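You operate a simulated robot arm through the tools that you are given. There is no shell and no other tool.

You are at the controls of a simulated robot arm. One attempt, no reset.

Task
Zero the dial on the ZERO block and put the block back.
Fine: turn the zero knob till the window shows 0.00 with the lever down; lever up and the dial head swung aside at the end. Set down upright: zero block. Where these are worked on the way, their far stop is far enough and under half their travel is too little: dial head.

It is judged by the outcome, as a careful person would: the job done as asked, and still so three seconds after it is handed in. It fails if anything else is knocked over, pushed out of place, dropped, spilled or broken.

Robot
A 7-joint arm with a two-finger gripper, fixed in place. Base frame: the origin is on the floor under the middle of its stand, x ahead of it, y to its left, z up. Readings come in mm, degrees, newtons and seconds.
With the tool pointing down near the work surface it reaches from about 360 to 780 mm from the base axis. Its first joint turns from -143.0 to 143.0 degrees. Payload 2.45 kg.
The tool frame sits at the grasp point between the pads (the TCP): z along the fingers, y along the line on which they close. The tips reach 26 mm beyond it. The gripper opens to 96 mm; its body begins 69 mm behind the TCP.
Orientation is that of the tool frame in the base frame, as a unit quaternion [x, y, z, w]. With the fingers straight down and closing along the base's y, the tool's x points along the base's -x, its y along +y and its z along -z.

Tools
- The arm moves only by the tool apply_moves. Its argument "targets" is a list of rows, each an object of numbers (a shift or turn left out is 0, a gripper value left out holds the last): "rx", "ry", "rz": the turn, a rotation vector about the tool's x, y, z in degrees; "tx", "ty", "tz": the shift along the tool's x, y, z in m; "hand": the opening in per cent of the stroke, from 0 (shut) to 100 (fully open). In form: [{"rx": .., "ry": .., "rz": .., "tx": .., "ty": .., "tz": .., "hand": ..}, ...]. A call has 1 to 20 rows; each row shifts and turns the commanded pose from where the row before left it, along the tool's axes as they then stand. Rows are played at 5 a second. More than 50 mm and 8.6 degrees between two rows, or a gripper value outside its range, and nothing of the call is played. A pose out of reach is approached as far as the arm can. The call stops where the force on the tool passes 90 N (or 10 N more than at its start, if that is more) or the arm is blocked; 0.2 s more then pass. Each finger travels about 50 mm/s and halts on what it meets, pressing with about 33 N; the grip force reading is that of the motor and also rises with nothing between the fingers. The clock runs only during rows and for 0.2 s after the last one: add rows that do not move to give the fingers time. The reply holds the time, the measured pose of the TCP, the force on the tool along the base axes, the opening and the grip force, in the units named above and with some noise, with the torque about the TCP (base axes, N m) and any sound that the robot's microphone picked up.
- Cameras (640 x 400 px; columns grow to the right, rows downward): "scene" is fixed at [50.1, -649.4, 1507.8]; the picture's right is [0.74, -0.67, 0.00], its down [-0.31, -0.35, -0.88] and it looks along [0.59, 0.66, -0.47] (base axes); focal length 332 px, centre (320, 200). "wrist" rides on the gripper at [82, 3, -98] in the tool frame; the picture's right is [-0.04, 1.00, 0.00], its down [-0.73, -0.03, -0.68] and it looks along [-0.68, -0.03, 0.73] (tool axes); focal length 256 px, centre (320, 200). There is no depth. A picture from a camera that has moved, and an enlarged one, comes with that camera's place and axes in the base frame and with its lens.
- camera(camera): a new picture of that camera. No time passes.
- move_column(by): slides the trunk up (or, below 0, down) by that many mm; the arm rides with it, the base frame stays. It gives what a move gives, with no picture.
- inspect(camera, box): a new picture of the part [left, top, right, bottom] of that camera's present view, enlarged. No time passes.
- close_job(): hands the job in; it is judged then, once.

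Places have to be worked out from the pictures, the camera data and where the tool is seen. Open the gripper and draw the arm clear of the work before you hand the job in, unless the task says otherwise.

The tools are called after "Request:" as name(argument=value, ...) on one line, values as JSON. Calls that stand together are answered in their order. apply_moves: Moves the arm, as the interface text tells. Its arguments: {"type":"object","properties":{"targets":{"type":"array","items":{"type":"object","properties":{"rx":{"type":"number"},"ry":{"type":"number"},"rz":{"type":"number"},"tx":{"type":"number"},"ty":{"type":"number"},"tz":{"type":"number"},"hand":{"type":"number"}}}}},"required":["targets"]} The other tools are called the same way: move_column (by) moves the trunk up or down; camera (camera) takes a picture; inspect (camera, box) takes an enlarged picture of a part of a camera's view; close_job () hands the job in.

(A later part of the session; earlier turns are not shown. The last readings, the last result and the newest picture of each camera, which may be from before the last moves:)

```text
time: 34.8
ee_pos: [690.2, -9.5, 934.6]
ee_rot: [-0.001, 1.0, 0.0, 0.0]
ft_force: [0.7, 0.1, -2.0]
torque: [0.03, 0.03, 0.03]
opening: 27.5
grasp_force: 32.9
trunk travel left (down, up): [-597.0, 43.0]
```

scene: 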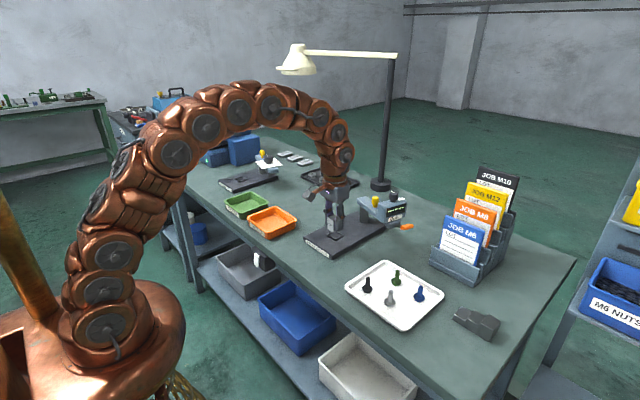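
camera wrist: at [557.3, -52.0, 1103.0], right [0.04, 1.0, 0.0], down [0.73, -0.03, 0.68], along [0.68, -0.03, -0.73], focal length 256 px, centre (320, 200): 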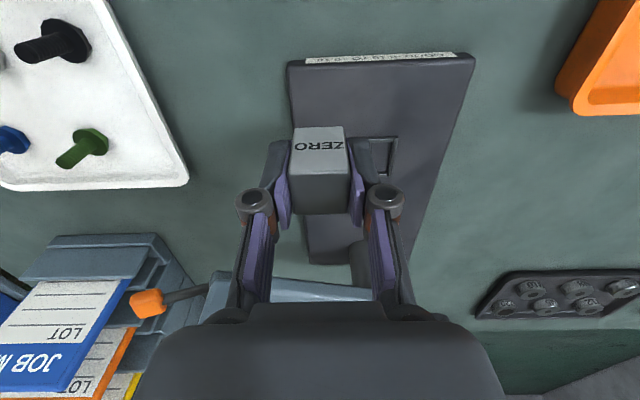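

Request:
apply_moves(targets=[{"tz": 0.0008}, {"tz": 0.0008}, {}])

Request:
inspect(camera="scene", box=[315, 205, 365, 240])

```text
time: 35.6
ee_pos: [690.6, -9.4, 933.3]
ee_rot: [0.0, 1.0, -0.001, 0.0]
ft_force: [-2.1, -0.6, 11.6]
torque: [0.0, 0.29, 0.03]
opening: 27.4
grasp_force: 32.8
trunk travel left (down, up): [-597.0, 43.0]
```

```text
11.43 times, centred on (340, 222) of scene
camera zoom: at [50.1, -649.4, 1507.8], right [0.74, -0.67, 0.0], down [-0.31, -0.35, -0.88], along [0.59, 0.66, -0.47], focal length 3789 px, centre (91, -57)
```

zoom: 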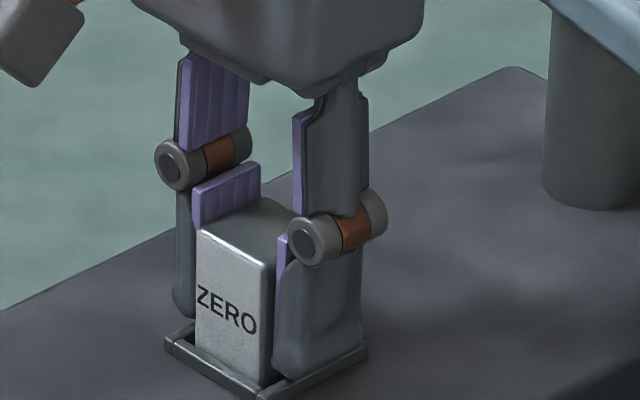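

Contact is felt (+11.6 N), with the block seated in the frame. I'll ease off 0.5 mm, open the hand moderately, and look.

Request:
apply_moves(targets=[{"tz": -0.0005}, {"hand": 40}, {"hand": 55}, {"hand": 60}, {}])

Request:
inspect(camera="wrist", box=[200, 60, 440, 260])

Request:
inspect(camera="scene", box=[300, 190, 380, 245])

```text
time: 36.8
ee_pos: [690.3, -8.8, 932.3]
ee_rot: [0.0, 1.0, 0.0, 0.0]
ft_force: [0.0, -0.1, -0.6]
torque: [-0.01, 0.03, -0.02]
opening: 57.7
grasp_force: 0.0
trunk travel left (down, up): [-597.0, 43.0]
```

```text
2.00 times, centred on (320, 160) of wrist
camera zoom: at [609.3, -6.0, 1032.0], right [0.04, 1.0, 0.0], down [0.73, -0.03, 0.68], along [0.68, -0.03, -0.73], focal length 512 px, centre (320, 280)
```

zoom: 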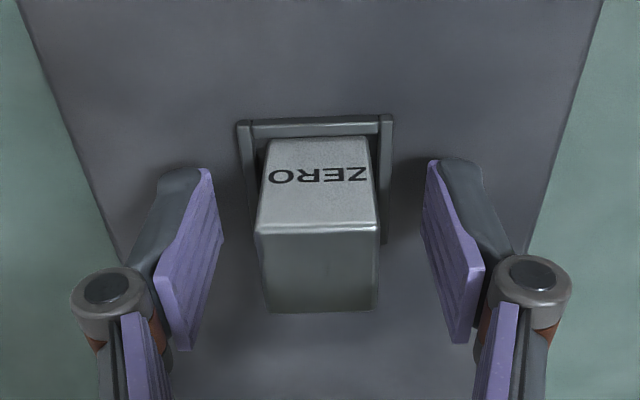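

```text
7.27 times, centred on (340, 218) of scene
camera zoom: at [50.1, -649.4, 1507.8], right [0.74, -0.67, 0.0], down [-0.31, -0.35, -0.88], along [0.59, 0.66, -0.47], focal length 2411 px, centre (174, 73)
```

zoom: 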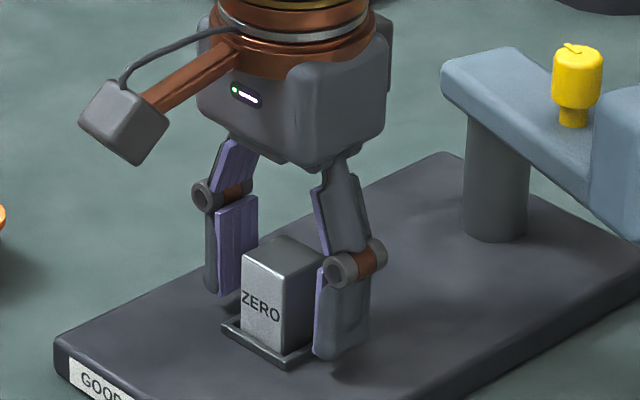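

The block stands in the nest with clearance on both sides. I'll raise the hand straight up and back away to study the dial head.

Request:
apply_moves(targets=[{"tz": -0.01}, {"tz": -0.02}, {"tz": -0.03}, {"tz": -0.03}, {"tz": -0.03}, {}])

Request:
camera(camera="wrist")

Request:
inspect(camera="scene", box=[290, 170, 430, 260])

```text
time: 38.2
ee_pos: [690.0, -10.0, 1053.4]
ee_rot: [0.0, 1.0, 0.0, 0.0]
ft_force: [-0.1, 0.2, -0.3]
torque: [-0.03, 0.02, -0.02]
opening: 57.4
grasp_force: 0.0
trunk travel left (down, up): [-597.0, 43.0]
```

```text
taken
camera wrist: at [609.8, -6.3, 1152.4], right [0.04, 1.0, 0.0], down [0.73, -0.03, 0.68], along [0.68, -0.03, -0.73], focal length 256 px, centre (320, 200)
```

wrist: 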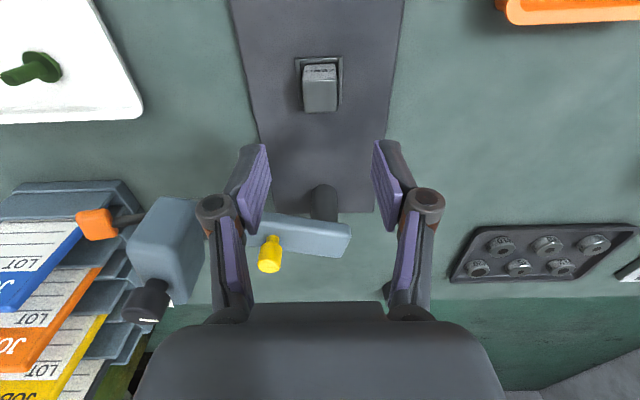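

```text
4.44 times, centred on (360, 215) of scene
camera zoom: at [50.1, -649.4, 1507.8], right [0.74, -0.67, 0.0], down [-0.31, -0.35, -0.88], along [0.59, 0.66, -0.47], focal length 1473 px, centre (142, 133)
```

zoom: 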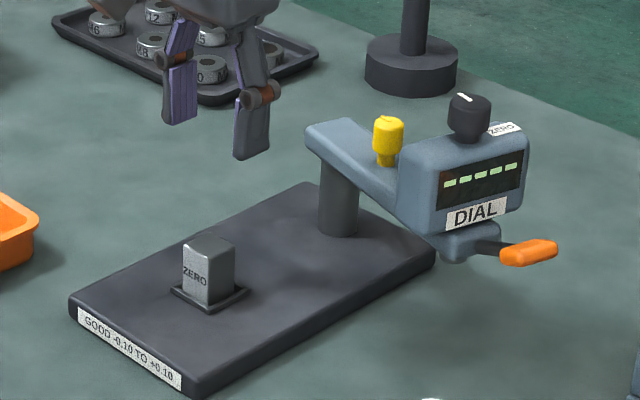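

The block stands square in the nest. I'll zoom in on the arm, the yellow knob and the head.

Request:
inspect(camera="wrist", box=[60, 160, 380, 340])

Request:
inspect(camera="wrist", box=[235, 170, 365, 280])

Request:
inspect(camera="scene", box=[355, 185, 415, 235])

```text
2.00 times, centred on (220, 250) of wrist
camera zoom: at [609.8, -6.3, 1152.4], right [0.04, 1.0, 0.0], down [0.73, -0.03, 0.68], along [0.68, -0.03, -0.73], focal length 512 px, centre (520, 100)
```

zoom: 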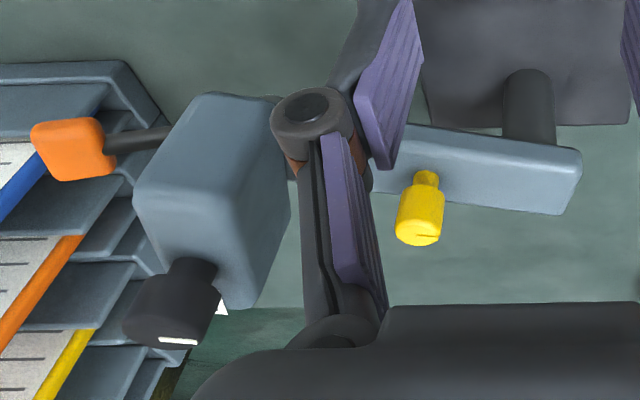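

```text
3.64 times, centred on (300, 225) of wrist
camera zoom: at [609.8, -6.3, 1152.4], right [0.04, 1.0, 0.0], down [0.73, -0.03, 0.68], along [0.68, -0.03, -0.73], focal length 931 px, centre (393, 109)
```

zoom: 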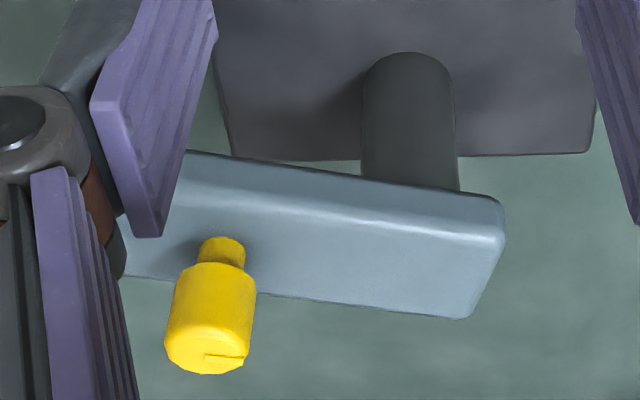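

```text
8.00 times, centred on (385, 210) of scene
camera zoom: at [50.1, -649.4, 1507.8], right [0.74, -0.67, 0.0], down [-0.31, -0.35, -0.88], along [0.59, 0.66, -0.47], focal length 2652 px, centre (-200, 120)
```

zoom: 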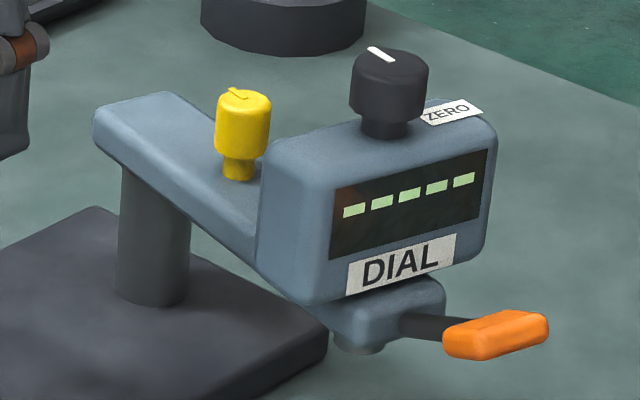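

The black zero knob and spindle lie on the arm's radial line 140 mm from the post at about (831, −11), so the nest is directly in its swing path, roughly 76° away. The yellow handle at about (818, −64, top 1016) is the thing to swing by. It's beyond vertical reach, so I'll raise the trunk, yaw the hand about 45°, tilt it slightly outward and cage the handle between open fingers.

Request:
move_column(by=43)

Request:
apply_moves(targets=[{"rz": -7.5, "hand": 44}, {"rz": -7.5}, {"rz": -7.5}, {"rz": -7.5}, {"rz": -7.5}, {"rz": -7.5}, {"rx": 5.3, "ry": -5.3}, {"rx": 5.3, "ry": -5.3}, {}])

Request:
camera(camera="wrist")

Request:
camera(camera="scene")

```text
time: 39.0
ee_pos: [690.6, -9.8, 1097.3]
ee_rot: [-0.001, 1.0, 0.0, 0.0]
ft_force: [-0.3, -0.4, -0.5]
torque: [0.02, 0.02, 0.0]
opening: 57.6
grasp_force: 0.1
trunk travel left (down, up): [-640.0, 0.0]
```

```text
time: 41.0
ee_pos: [690.0, -9.7, 1095.7]
ee_rot: [-0.38, 0.916, -0.051, 0.12]
ft_force: [0.1, -0.5, 0.6]
torque: [0.01, -0.01, -0.03]
opening: 42.0
grasp_force: 0.1
trunk travel left (down, up): [-640.0, 0.0]
```

```text
taken
camera wrist: at [607.8, -65.5, 1176.2], right [-0.66, 0.73, -0.18], down [0.34, 0.5, 0.8], along [0.67, 0.46, -0.58], focal length 256 px, centre (320, 200)
```

wrist: 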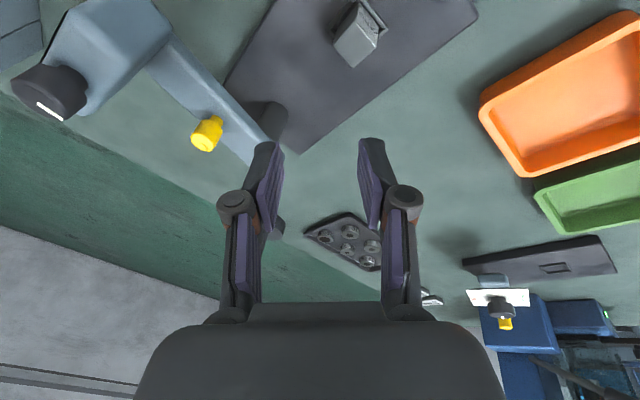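

```text
taken
```

scene: 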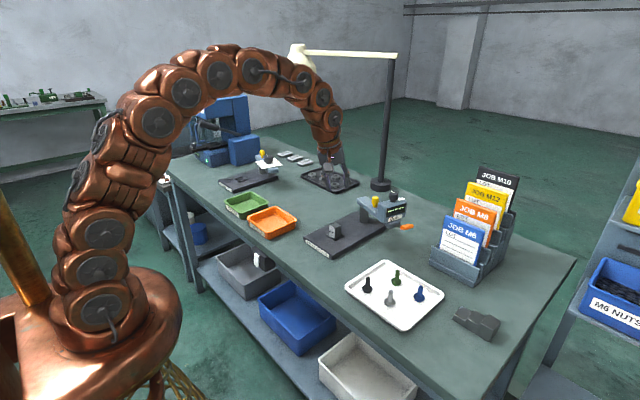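

Orientation is as planned (15° tilt outward, yaw 45°). I'll yaw further to about 72°, so the fingers close along the handle's swing tangent and clear the head, and approach part-way above the handle.

Request:
apply_moves(targets=[{"rz": -6.75}, {"rz": -6.75}, {"rz": -6.75}, {"rz": -6.75}, {"tx": 0.00265, "ty": -0.0201, "tz": 0.0137}, {"tx": 0.00265, "ty": -0.0201, "tz": 0.0137}, {"tx": 0.00265, "ty": -0.0201, "tz": 0.0137}, {"tx": 0.00265, "ty": -0.0201, "tz": 0.0137}, {}])

Request:
camera(camera="wrist")

Request:
inspect(camera="scene", box=[290, 140, 430, 260])

```text
time: 43.0
ee_pos: [773.7, -44.4, 1061.0]
ee_rot: [-0.583, 0.802, -0.077, 0.107]
ft_force: [-0.3, -0.2, 0.3]
torque: [-0.02, -0.01, 0.0]
opening: 42.3
grasp_force: 0.1
trunk travel left (down, up): [-640.0, 0.0]
```

```text
taken
camera wrist: at [722.5, -120.7, 1150.2], right [-0.91, 0.35, -0.24], down [0.07, 0.69, 0.72], along [0.42, 0.64, -0.65], focal length 256 px, centre (320, 200)
```

wrist: 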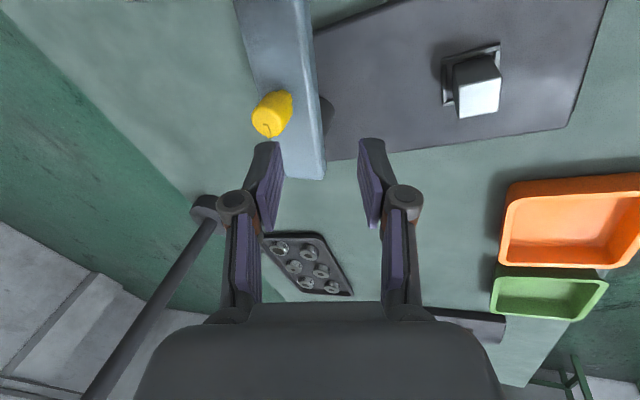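

```text
3.33 times, centred on (360, 200) of scene
camera zoom: at [50.1, -649.4, 1507.8], right [0.74, -0.67, 0.0], down [-0.31, -0.35, -0.88], along [0.59, 0.66, -0.47], focal length 1105 px, centre (187, 200)
```

zoom: 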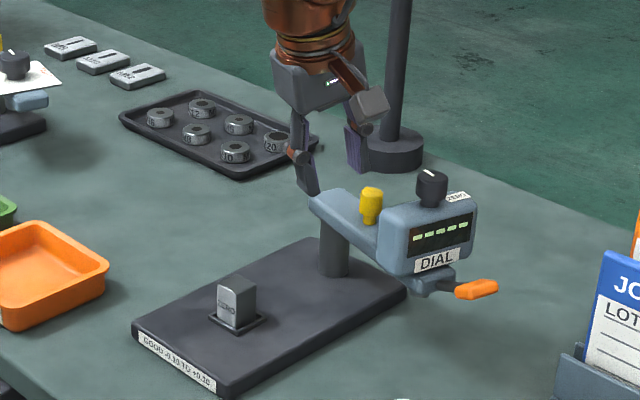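

The hand is near the handle. I'll enlarge it to get its location relative to the fingers.

Request:
inspect(camera="wrist", box=[220, 60, 420, 220])

Request:
inspect(camera="scene", box=[345, 160, 425, 230])

```text
2.50 times, centred on (320, 140) of wrist
camera zoom: at [722.5, -120.7, 1150.2], right [-0.91, 0.35, -0.24], down [0.07, 0.69, 0.72], along [0.42, 0.64, -0.65], focal length 640 px, centre (320, 350)
```

zoom: 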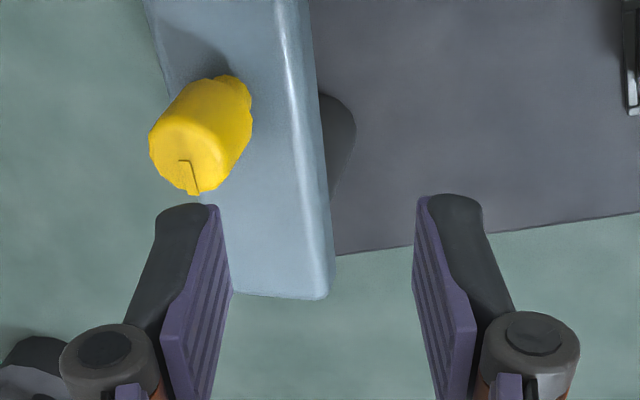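

```text
5.71 times, centred on (385, 195) of scene
camera zoom: at [50.1, -649.4, 1507.8], right [0.74, -0.67, 0.0], down [-0.31, -0.35, -0.88], along [0.59, 0.66, -0.47], focal length 1894 px, centre (-51, 229)
```

zoom: 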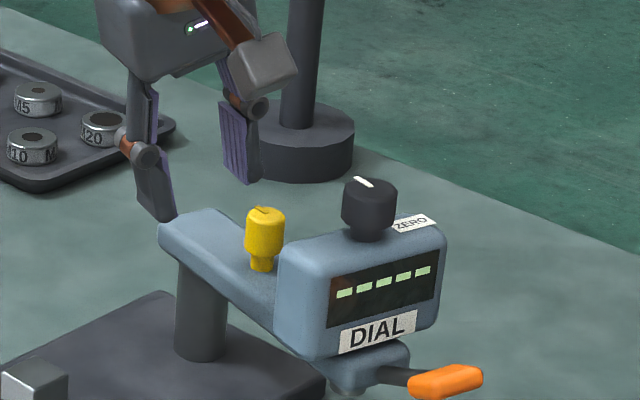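

The handle is at about (818, −62), top near 1016. I'll move so the open fingers sit above it, still above its top, and check reach.

Request:
apply_moves(targets=[{"tx": 0.0015, "ty": -0.0144, "tz": 0.00457}, {"tx": 0.0015, "ty": -0.0144, "tz": 0.00457}, {"tx": 0.0015, "ty": -0.0144, "tz": 0.00457}, {}])

Request:
camera(camera="wrist")

Request:
inspect(camera="scene", box=[345, 150, 425, 230])

```text
time: 44.0
ee_pos: [816.9, -60.6, 1059.3]
ee_rot: [-0.583, 0.802, -0.076, 0.106]
ft_force: [0.8, 0.0, 0.5]
torque: [0.02, -0.01, 0.02]
opening: 42.5
grasp_force: 0.0
trunk travel left (down, up): [-640.0, 0.0]
```

```text
taken
camera wrist: at [764.8, -137.6, 1147.4], right [-0.91, 0.35, -0.24], down [0.07, 0.69, 0.72], along [0.42, 0.64, -0.65], focal length 256 px, centre (320, 200)
```

wrist: 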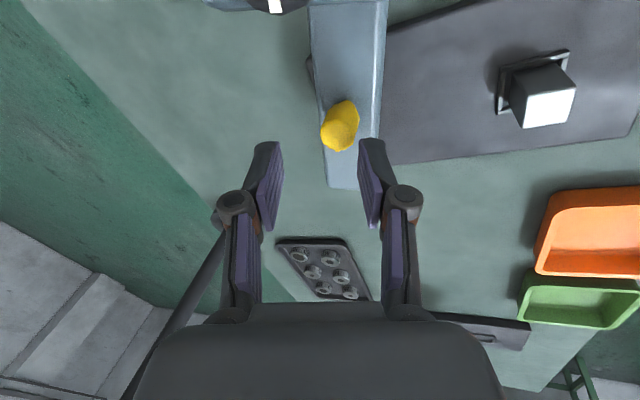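

```text
5.00 times, centred on (385, 190) of scene
camera zoom: at [50.1, -649.4, 1507.8], right [0.74, -0.67, 0.0], down [-0.31, -0.35, -0.88], along [0.59, 0.66, -0.47], focal length 1658 px, centre (-5, 250)
```

zoom: 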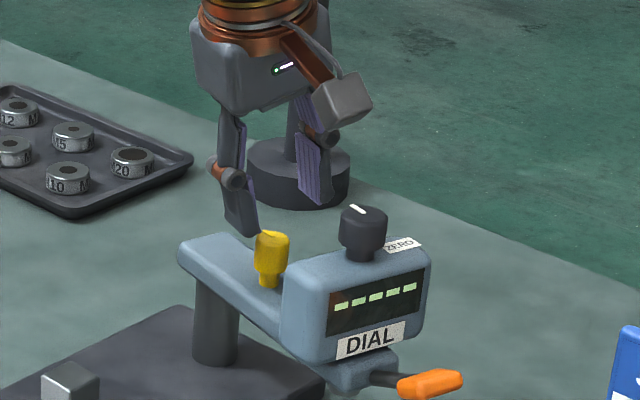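

The fingers straddle the handle's line in both views. I'll descend vertically 30 mm and check, then finish.

Request:
apply_moves(targets=[{"tx": 0.0008, "ty": 0.00246, "tz": 0.00966}, {"tx": 0.0008, "ty": 0.00246, "tz": 0.00966}, {"tx": 0.0008, "ty": 0.00246, "tz": 0.00966}, {}])

Request:
inspect(camera="wrist", box=[200, 60, 440, 260])

Request:
inspect(camera="scene", box=[345, 160, 425, 230])

```text
time: 45.0
ee_pos: [815.2, -62.1, 1028.9]
ee_rot: [-0.583, 0.802, -0.076, 0.106]
ft_force: [-0.2, -0.5, 0.5]
torque: [0.0, 0.0, 0.01]
opening: 42.2
grasp_force: 0.0
trunk travel left (down, up): [-640.0, 0.0]
```

```text
2.00 times, centred on (320, 160) of wrist
camera zoom: at [764.5, -138.3, 1117.5], right [-0.91, 0.35, -0.24], down [0.07, 0.69, 0.72], along [0.42, 0.64, -0.65], focal length 512 px, centre (320, 280)
```

zoom: 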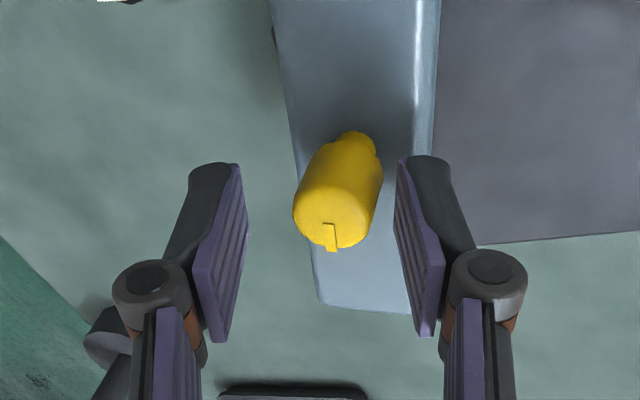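

```text
5.71 times, centred on (385, 195) of scene
camera zoom: at [50.1, -649.4, 1507.8], right [0.74, -0.67, 0.0], down [-0.31, -0.35, -0.88], along [0.59, 0.66, -0.47], focal length 1894 px, centre (-51, 229)
```

zoom: 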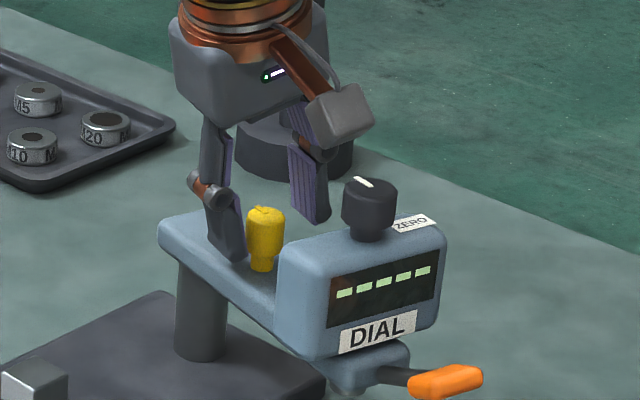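

The handle is between the fingers, slightly nearer the leading one. I'll recentre 3 mm and lower another 9 mm; the leading tip stays about 8 mm above the arm.

Request:
apply_moves(targets=[{"ty": 0.003}, {"tx": 0.00036, "ty": 0.0011, "tz": 0.00435}, {"tx": 0.00036, "ty": 0.0011, "tz": 0.00435}, {}])

Request:
inspect(camera="wrist", box=[200, 60, 440, 260])

Request:
inspect(camera="scene", box=[345, 160, 425, 230])

```text
time: 46.0
ee_pos: [814.5, -61.9, 1019.8]
ee_rot: [-0.584, 0.801, -0.077, 0.106]
ft_force: [-0.1, 0.2, 0.0]
torque: [-0.01, 0.01, 0.01]
opening: 42.1
grasp_force: 0.2
trunk travel left (down, up): [-640.0, 0.0]
```

```text
2.00 times, centred on (320, 160) of wrist
camera zoom: at [763.2, -137.4, 1107.9], right [-0.91, 0.35, -0.24], down [0.07, 0.69, 0.72], along [0.42, 0.64, -0.65], focal length 512 px, centre (320, 280)
```

zoom: 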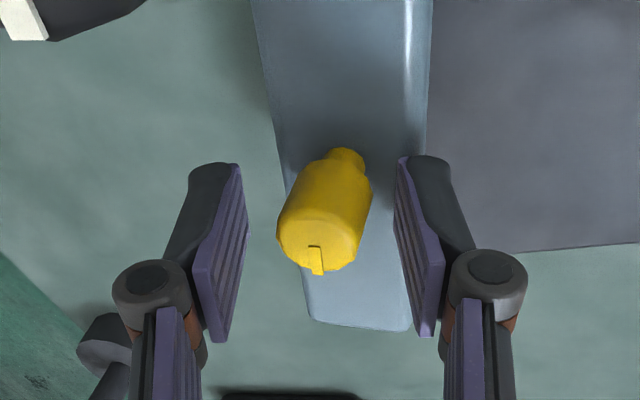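

```text
5.71 times, centred on (385, 195) of scene
camera zoom: at [50.1, -649.4, 1507.8], right [0.74, -0.67, 0.0], down [-0.31, -0.35, -0.88], along [0.59, 0.66, -0.47], focal length 1894 px, centre (-51, 229)
```

zoom: 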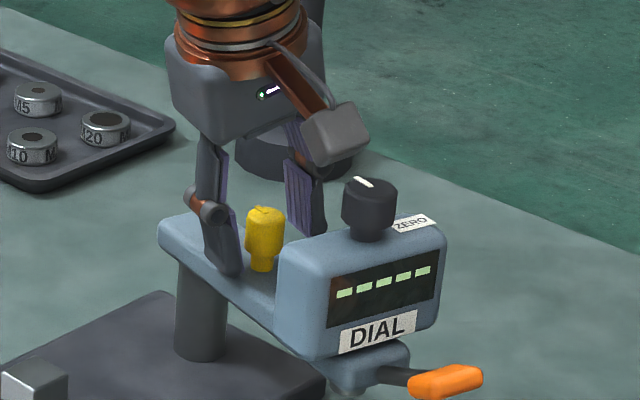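

The handle is caged, and the spindle is raised with the lever angled up. I'll narrow the cage slightly and begin the swing with the first 4 arc steps, turning the hand with the arm.

Request:
apply_moves(targets=[{"hand": 34}, {"hand": 34}, {"tx": -9e-05, "ty": 0.00681, "tz": -0.00173, "rz": 7.2}, {"tx": -0.00014, "ty": 0.00674, "tz": -0.00162, "rz": 7.2}, {"tx": -0.0002, "ty": 0.00685, "tz": -0.00152, "rz": 7.2}, {"tx": -0.00026, "ty": 0.00689, "tz": -0.00138, "rz": 7.2}, {}])

Request:
camera(camera="wrist")

Request:
inspect(camera="scene", box=[300, 160, 420, 250])

```text
time: 47.6
ee_pos: [791.0, -48.1, 1019.1]
ee_rot: [-0.364, 0.922, -0.048, 0.122]
ft_force: [1.3, -1.3, 1.1]
torque: [0.02, -0.03, -0.01]
opening: 34.2
grasp_force: 1.1
trunk travel left (down, up): [-640.0, 0.0]
```

```text
taken
camera wrist: at [706.8, -101.6, 1099.0], right [-0.63, 0.76, -0.17], down [0.36, 0.48, 0.8], along [0.69, 0.44, -0.58], focal length 256 px, centre (320, 200)
```

wrist: 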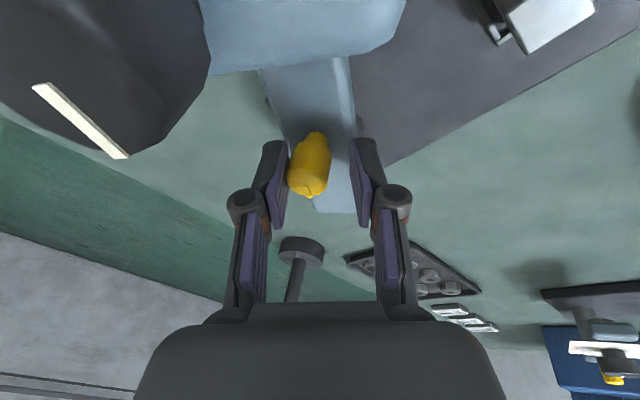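

```text
4.44 times, centred on (360, 205) of scene
camera zoom: at [50.1, -649.4, 1507.8], right [0.74, -0.67, 0.0], down [-0.31, -0.35, -0.88], along [0.59, 0.66, -0.47], focal length 1473 px, centre (142, 178)
```

zoom: 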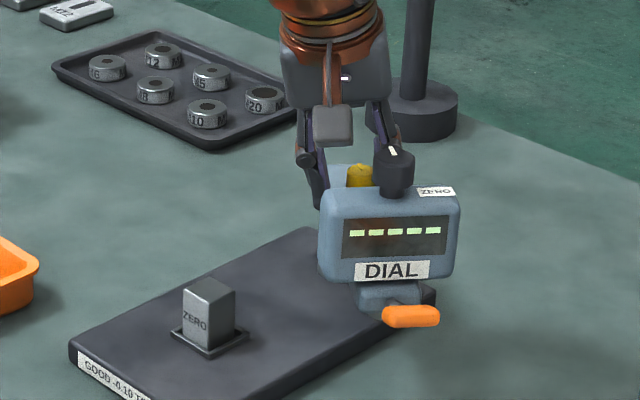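

The head swings freely (forces about 1–2 N). The wrist camera housing would come near the black knob at the end, so I'll keep some yaw and raise the hand gradually. Next 3 arc steps, then a check of the spindle against the block.

Request:
apply_moves(targets=[{"tx": -0.00069, "ty": 0.00646, "tz": -0.00312, "rz": 6.6}, {"tx": -0.00076, "ty": 0.00665, "tz": -0.00295, "rz": 6.6}, {"tx": -0.00098, "ty": 0.0067, "tz": -0.00274}, {}])

Request:
camera(camera="wrist")

Request:
inspect(camera="scene", box=[300, 160, 420, 250])

```text
time: 48.6
ee_pos: [778.9, -29.2, 1026.5]
ee_rot: [-0.257, 0.957, -0.033, 0.127]
ft_force: [0.9, -1.0, 1.0]
torque: [0.02, -0.01, -0.01]
opening: 33.4
grasp_force: 0.7
trunk travel left (down, up): [-640.0, 0.0]
```

```text
taken
camera wrist: at [684.8, -67.8, 1102.6], right [-0.45, 0.89, -0.12], down [0.45, 0.34, 0.82], along [0.77, 0.32, -0.55], focal length 256 px, centre (320, 200)
```

wrist: 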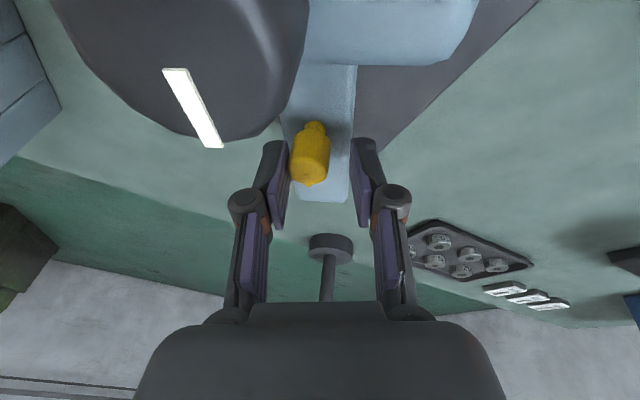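

```text
4.44 times, centred on (360, 205) of scene
camera zoom: at [50.1, -649.4, 1507.8], right [0.74, -0.67, 0.0], down [-0.31, -0.35, -0.88], along [0.59, 0.66, -0.47], focal length 1473 px, centre (142, 178)
```

zoom: 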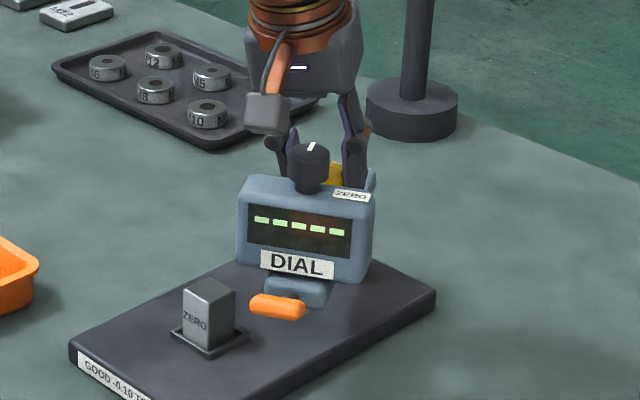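

The knob is about 35 mm below the wrist camera, so it clears. I'll zoom in on the spindle and the block to confirm the vertical clearance before the head passes over.

Request:
inspect(camera="scene", box=[325, 205, 385, 245])

Request:
inspect(camera="wrist", box=[230, 0, 480, 230])

```text
10.00 times, centred on (355, 225) of scene
camera zoom: at [50.1, -649.4, 1507.8], right [0.74, -0.67, 0.0], down [-0.31, -0.35, -0.88], along [0.59, 0.66, -0.47], focal length 3315 px, centre (-30, -50)
```

zoom: 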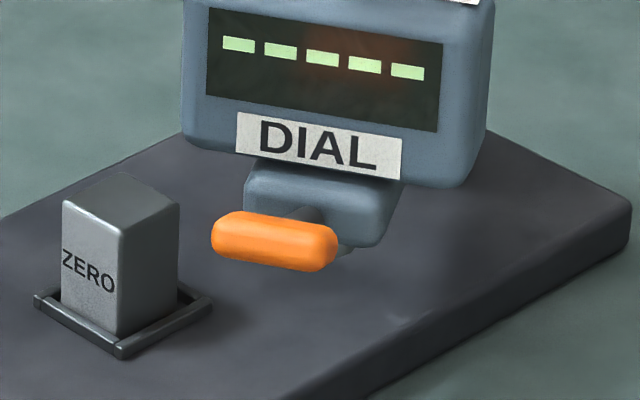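

```text
1.74 times, centred on (355, 115) of wrist
camera zoom: at [684.8, -67.8, 1102.6], right [-0.45, 0.89, -0.12], down [0.45, 0.34, 0.82], along [0.77, 0.32, -0.55], focal length 445 px, centre (259, 348)
```

zoom: 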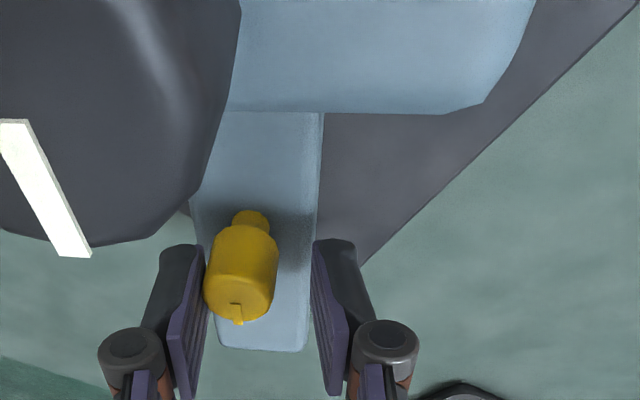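

In the same view the spindle tip measures about 8 mm above the block top, so it clears. I'll continue the arc.

Request:
apply_moves(targets=[{"tx": -0.0016, "ty": 0.0066, "tz": -0.0015}, {"tx": -0.0023, "ty": 0.0064, "tz": -0.0009}, {}])

Request:
inspect(camera="scene", box=[300, 160, 420, 250])

Request:
camera(camera="wrist")

```text
time: 49.4
ee_pos: [775.9, -16.9, 1026.6]
ee_rot: [-0.257, 0.958, -0.034, 0.127]
ft_force: [0.7, -2.0, 0.9]
torque: [0.02, 0.06, -0.01]
opening: 33.6
grasp_force: 0.7
trunk travel left (down, up): [-640.0, 0.0]
```

```text
4.44 times, centred on (360, 205) of scene
camera zoom: at [50.1, -649.4, 1507.8], right [0.74, -0.67, 0.0], down [-0.31, -0.35, -0.88], along [0.59, 0.66, -0.47], focal length 1473 px, centre (142, 178)
```

zoom: 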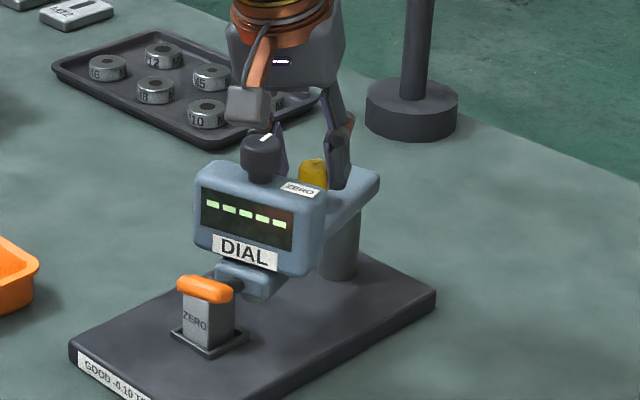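

```text
taken
camera wrist: at [681.4, -54.5, 1103.7], right [-0.45, 0.89, -0.12], down [0.45, 0.34, 0.82], along [0.77, 0.32, -0.55], focal length 256 px, centre (320, 200)
```

wrist: 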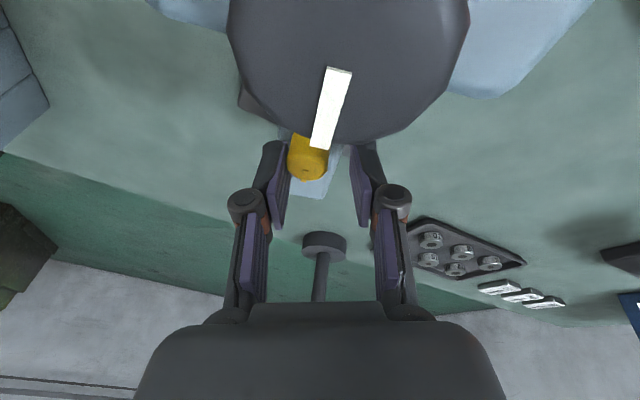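

The head is about 12° short of the nest and the block is undisturbed. I'll keep going in small steps, watching for the stop.

Request:
apply_moves(targets=[{"tx": -0.002, "ty": 0.0058, "tz": -0.0003}, {"tx": -0.0027, "ty": 0.0054, "tz": -0.0001}, {}])

Request:
inspect(camera="scene", box=[300, 160, 420, 250])

```text
time: 50.2
ee_pos: [773.8, -5.1, 1027.8]
ee_rot: [-0.256, 0.958, -0.034, 0.126]
ft_force: [-0.4, 0.6, -0.8]
torque: [0.04, 0.04, 0.02]
opening: 32.9
grasp_force: 0.1
trunk travel left (down, up): [-640.0, 0.0]
```

```text
4.44 times, centred on (360, 205) of scene
camera zoom: at [50.1, -649.4, 1507.8], right [0.74, -0.67, 0.0], down [-0.31, -0.35, -0.88], along [0.59, 0.66, -0.47], focal length 1473 px, centre (142, 178)
```

zoom: 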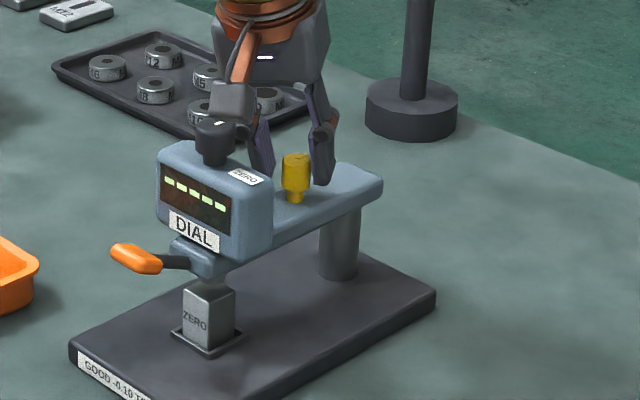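

The force dropped as the head moved ahead, possibly into a detent. I'll look closely at where it sits.

Request:
camera(camera="wrist")

Request:
inspect(camera="scene", box=[320, 185, 390, 245])

```text
taken
camera wrist: at [679.3, -42.1, 1103.5], right [-0.45, 0.89, -0.12], down [0.45, 0.34, 0.82], along [0.77, 0.32, -0.55], focal length 256 px, centre (320, 200)
```

wrist: 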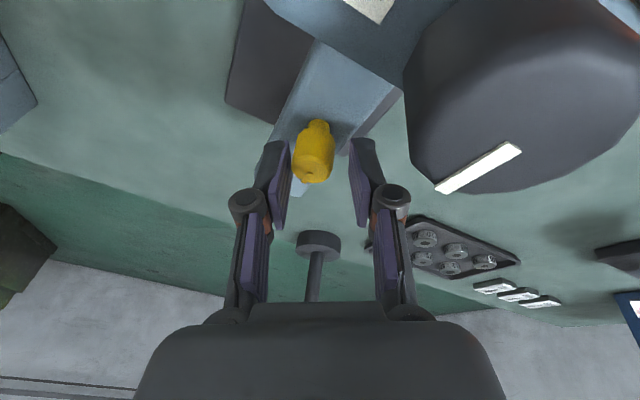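

```text
6.67 times, centred on (355, 215) of scene
camera zoom: at [50.1, -649.4, 1507.8], right [0.74, -0.67, 0.0], down [-0.31, -0.35, -0.88], along [0.59, 0.66, -0.47], focal length 2210 px, centre (87, 100)
```

zoom: 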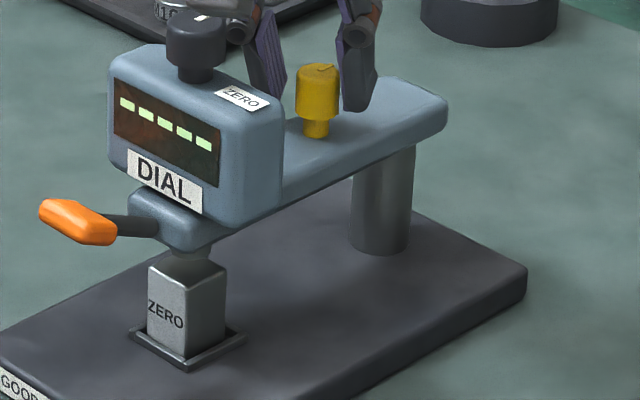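

The spindle now sits right over the block with a small gap. I'll push gently another 5 mm to confirm this is the stop.

Request:
apply_moves(targets=[{"tx": -0.0012, "ty": 0.0022}, {"tx": -0.0012, "ty": 0.0022}, {}])

Request:
inspect(camera="scene", box=[320, 185, 390, 245])

```text
time: 51.0
ee_pos: [774.1, -1.4, 1026.1]
ee_rot: [-0.255, 0.958, -0.034, 0.126]
ft_force: [0.7, -3.9, -1.0]
torque: [0.0, -0.02, -0.04]
opening: 34.9
grasp_force: 1.2
trunk travel left (down, up): [-640.0, 0.0]
```

```text
6.67 times, centred on (355, 215) of scene
camera zoom: at [50.1, -649.4, 1507.8], right [0.74, -0.67, 0.0], down [-0.31, -0.35, -0.88], along [0.59, 0.66, -0.47], focal length 2210 px, centre (87, 100)
```

zoom: 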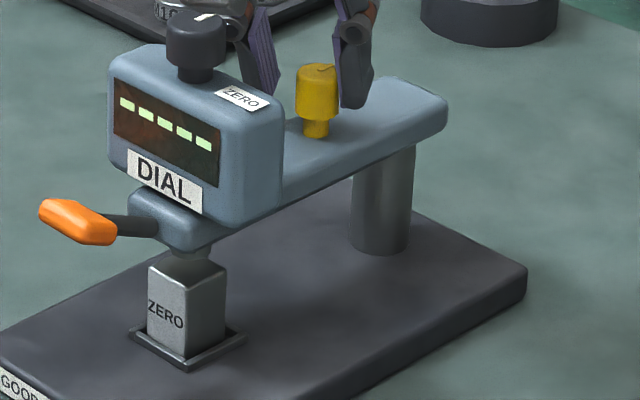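

Firm contact (−3.9 N) and the head doesn't move, so it is at its stop over the nest. I'll back the fingers off the handle, rise clear, and retreat over the head toward the robot.

Request:
apply_moves(targets=[{"tx": 0.002, "ty": -0.0035}, {"tx": -0.0028, "ty": -0.0016, "tz": -0.0121}, {"tx": -0.0028, "ty": -0.0016, "tz": -0.0121}, {"tx": -0.0045, "ty": -0.0026, "tz": -0.0193}, {"tx": -0.0045, "ty": -0.0026, "tz": -0.0193}, {"tx": -0.0045, "ty": -0.0026, "tz": -0.0193}, {}])

Request:
inspect(camera="scene", box=[300, 140, 420, 250])

Request:
camera(camera="wrist")

```text
time: 52.6
ee_pos: [772.6, -4.3, 1113.5]
ee_rot: [-0.257, 0.957, -0.033, 0.126]
ft_force: [-0.3, 0.1, -0.4]
torque: [0.01, 0.03, -0.02]
opening: 32.5
grasp_force: 0.2
trunk travel left (down, up): [-640.0, 0.0]
```

```text
3.64 times, centred on (360, 195) of scene
camera zoom: at [50.1, -649.4, 1507.8], right [0.74, -0.67, 0.0], down [-0.31, -0.35, -0.88], along [0.59, 0.66, -0.47], focal length 1206 px, centre (174, 218)
```

zoom: 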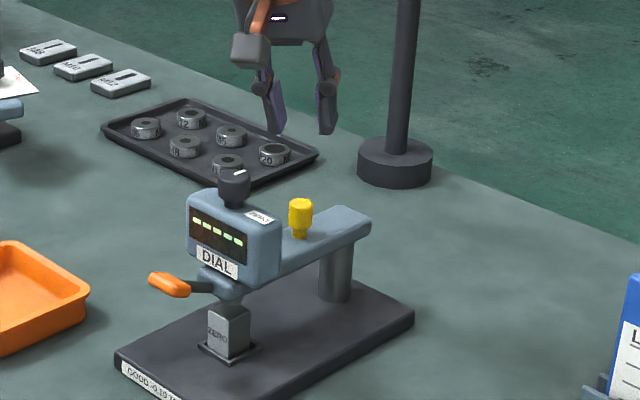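

```text
taken
camera wrist: at [679.1, -41.3, 1190.6], right [-0.45, 0.89, -0.12], down [0.45, 0.34, 0.82], along [0.77, 0.32, -0.55], focal length 256 px, centre (320, 200)
```

wrist: 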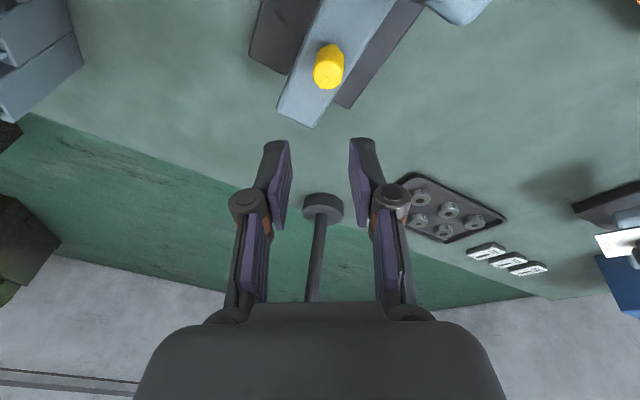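

The hand is clear above. I'll unwind the yaw, retreat over the head to x≈560 and tilt a bit more, for a good view of the window and lever.

Request:
apply_moves(targets=[{"rz": 7.5, "tz": -0.003}, {"rz": 7.5, "tz": -0.003}, {"rz": 7.5, "tz": -0.003}, {"rz": 7.2, "tz": -0.003}, {"tx": 0.036, "tz": -0.0096}, {"tx": 0.036, "tz": -0.0096}, {"tx": 0.036, "tz": -0.0096}, {"tx": 0.036, "tz": -0.0096}, {"tx": 0.036, "tz": -0.0096}, {"tx": 0.036, "tz": -0.0096}, {"ry": -7.5}, {"ry": -7.5}, {}])

Request:
camera(camera="wrist")

Request:
inspect(camera="scene", box=[300, 140, 420, 250])

```text
time: 55.4
ee_pos: [547.0, -5.8, 1124.2]
ee_rot: [-0.002, 0.966, 0.0, 0.259]
ft_force: [-1.5, 0.6, -0.7]
torque: [-0.01, -0.02, 0.0]
opening: 32.8
grasp_force: 0.1
trunk travel left (down, up): [-640.0, 0.0]
```

```text
taken
camera wrist: at [428.3, -2.8, 1168.8], right [0.03, 1.0, 0.02], down [0.3, -0.03, 0.95], along [0.95, -0.02, -0.3], focal length 256 px, centre (320, 200)
```

wrist: 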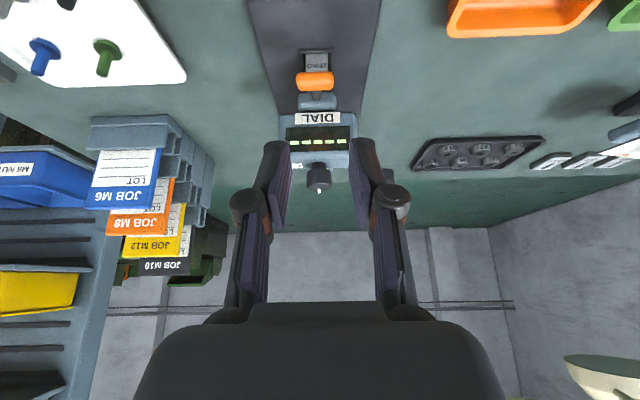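

```text
3.64 times, centred on (360, 195) of scene
camera zoom: at [50.1, -649.4, 1507.8], right [0.74, -0.67, 0.0], down [-0.31, -0.35, -0.88], along [0.59, 0.66, -0.47], focal length 1206 px, centre (174, 218)
```

zoom: 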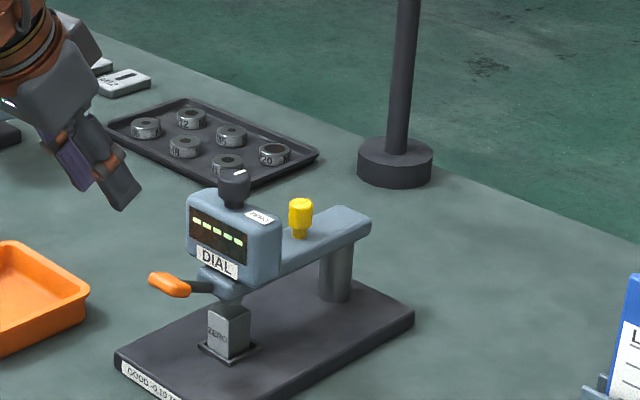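

A good view of the dial. I'll zoom in on the head, lever and block from here.

Request:
inspect(camera="wrist", box=[260, 30, 380, 210])

Request:
inspect(camera="scene", box=[325, 180, 385, 235])

```text
2.22 times, centred on (320, 120) of wrist
camera zoom: at [428.3, -2.8, 1168.8], right [0.03, 1.0, 0.02], down [0.3, -0.03, 0.95], along [0.95, -0.02, -0.3], focal length 569 px, centre (320, 378)
```

zoom: 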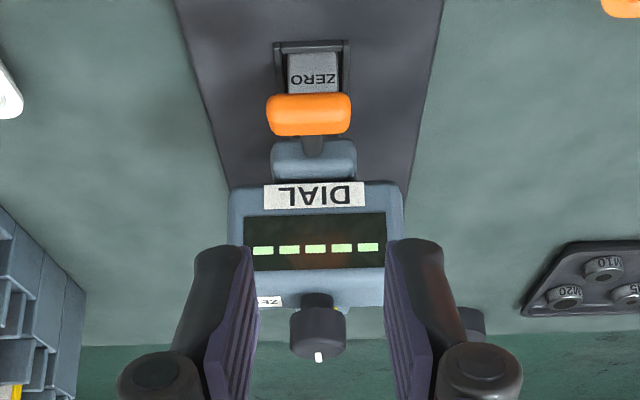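

```text
7.27 times, centred on (355, 208) of scene
camera zoom: at [50.1, -649.4, 1507.8], right [0.74, -0.67, 0.0], down [-0.31, -0.35, -0.88], along [0.59, 0.66, -0.47], focal length 2411 px, centre (66, 146)
```

zoom: 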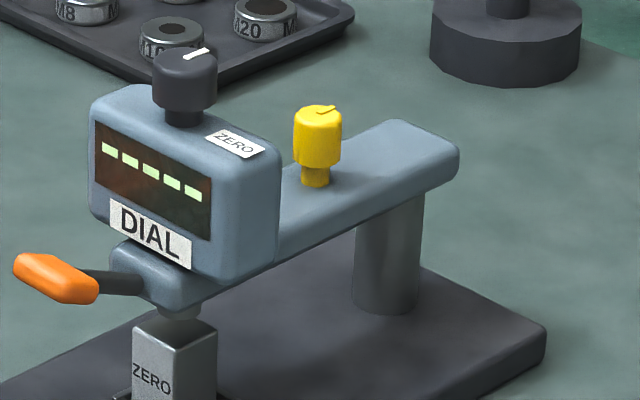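

The orange handle is a cross-bar along y, centred near (622, −9, 990) and tilted up about 27°. I'll close the fingers and bring the tips just above the bar.

Request:
apply_moves(targets=[{"hand": 0, "tx": -0.00205, "ty": -0.0008, "tz": 0.0254}, {"tx": -0.00205, "ty": -0.0008, "tz": 0.0254}, {"tx": -0.00205, "ty": -0.0008, "tz": 0.0254}, {"tx": -0.00205, "ty": -0.0008, "tz": 0.0254}, {}, {}])

Request:
camera(camera="wrist")

Request:
inspect(camera="scene", box=[290, 160, 400, 250])

```text
time: 56.8
ee_pos: [603.9, -9.2, 1037.4]
ee_rot: [-0.003, 0.966, 0.0, 0.259]
ft_force: [0.1, 0.2, 0.0]
torque: [0.03, -0.01, 0.01]
opening: 0.1
grasp_force: 28.3
trunk travel left (down, up): [-640.0, 0.0]
```

```text
taken
camera wrist: at [485.8, -6.6, 1083.4], right [0.03, 1.0, 0.02], down [0.3, -0.03, 0.95], along [0.95, -0.02, -0.3], focal length 256 px, centre (320, 200)
```

wrist: 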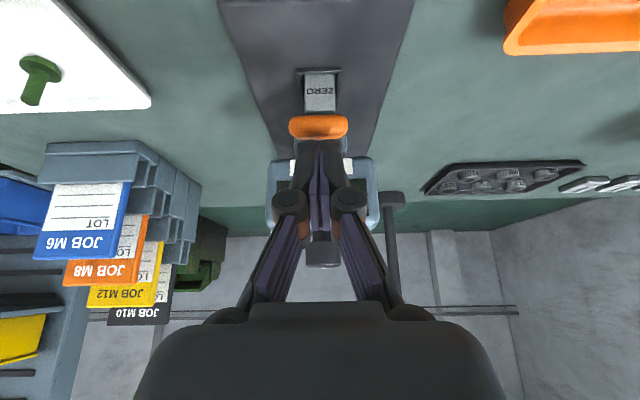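

```text
4.44 times, centred on (345, 205) of scene
camera zoom: at [50.1, -649.4, 1507.8], right [0.74, -0.67, 0.0], down [-0.31, -0.35, -0.88], along [0.59, 0.66, -0.47], focal length 1473 px, centre (209, 178)
```

zoom: 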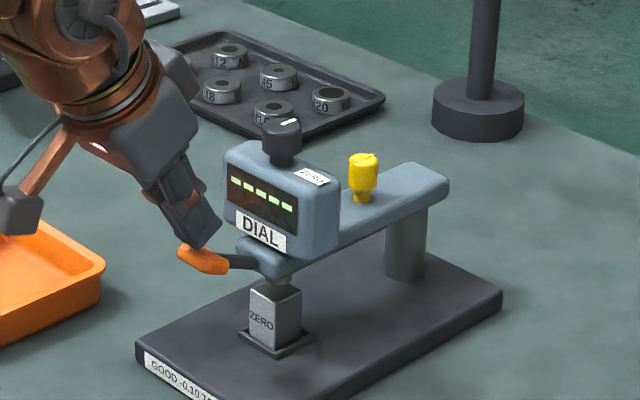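

The closed tips are just above the bar, centred on it. I'll press straight down in 4 mm steps.

Request:
apply_moves(targets=[{"tx": 0.002, "tz": 0.00346}, {"tx": 0.002, "tz": 0.00346}, {"tx": 0.002, "tz": 0.00346}, {"tx": 0.002, "tz": 0.00346}, {"tx": 0.002, "tz": 0.00346}, {"tx": 0.002, "tz": 0.00346}, {}])

Request:
inspect(camera="scene", box=[310, 175, 390, 245])

Request:
inspect(camera="wrist", box=[240, 40, 400, 240])

```text
time: 58.4
ee_pos: [602.9, -9.0, 1014.1]
ee_rot: [-0.002, 0.966, 0.0, 0.259]
ft_force: [0.2, 0.5, 0.8]
torque: [0.02, -0.01, -0.02]
opening: 0.1
grasp_force: 28.0
trunk travel left (down, up): [-640.0, 0.0]
```

```text
5.71 times, centred on (350, 210) of scene
camera zoom: at [50.1, -649.4, 1507.8], right [0.74, -0.67, 0.0], down [-0.31, -0.35, -0.88], along [0.59, 0.66, -0.47], focal length 1894 px, centre (149, 143)
```

zoom: 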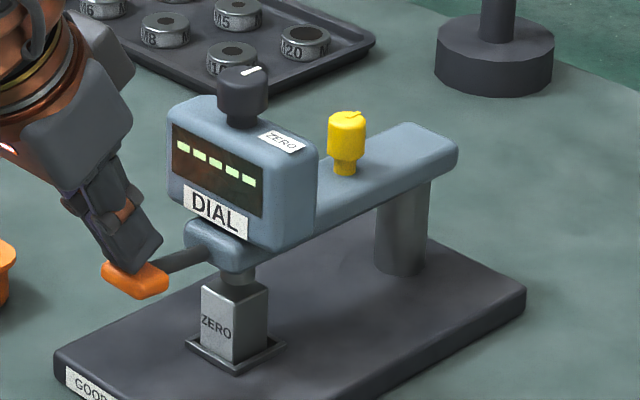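

```text
2.00 times, centred on (320, 140) of wrist
camera zoom: at [485.3, -5.4, 1059.6], right [0.03, 1.0, 0.02], down [0.3, -0.03, 0.95], along [0.95, -0.02, -0.3], focal length 512 px, centre (320, 320)
```

zoom: 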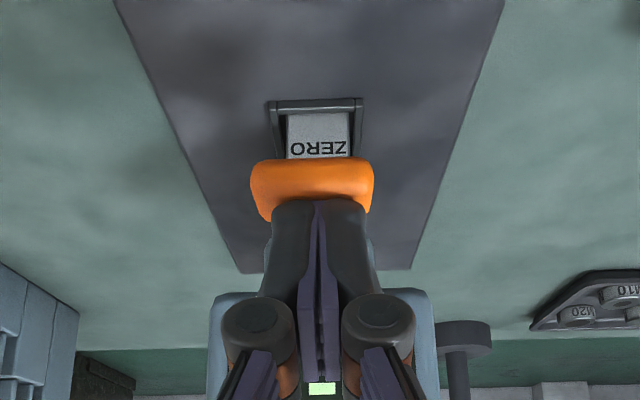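

The bar is moving down with almost no resistance. Continuing down.

Request:
apply_moves(targets=[{"tx": 0.0022, "tz": 0.0039}, {"tx": 0.0022, "tz": 0.0039}, {"tx": 0.0022, "tz": 0.0039}, {"tx": 0.0022, "tz": 0.0039}, {}])

Request:
inspect(camera="scene", box=[310, 175, 390, 245])

```text
time: 59.6
ee_pos: [605.9, -7.0, 996.6]
ee_rot: [-0.002, 0.966, -0.001, 0.259]
ft_force: [-0.2, -0.4, 0.1]
torque: [0.01, -0.01, 0.0]
opening: 0.2
grasp_force: 28.6
trunk travel left (down, up): [-640.0, 0.0]
```

```text
5.71 times, centred on (350, 210) of scene
camera zoom: at [50.1, -649.4, 1507.8], right [0.74, -0.67, 0.0], down [-0.31, -0.35, -0.88], along [0.59, 0.66, -0.47], focal length 1894 px, centre (149, 143)
```

zoom: 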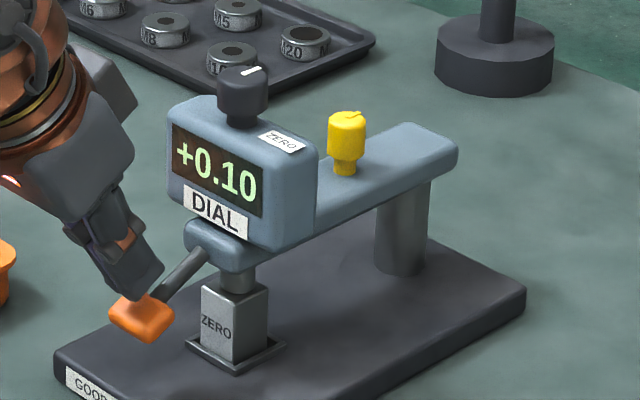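

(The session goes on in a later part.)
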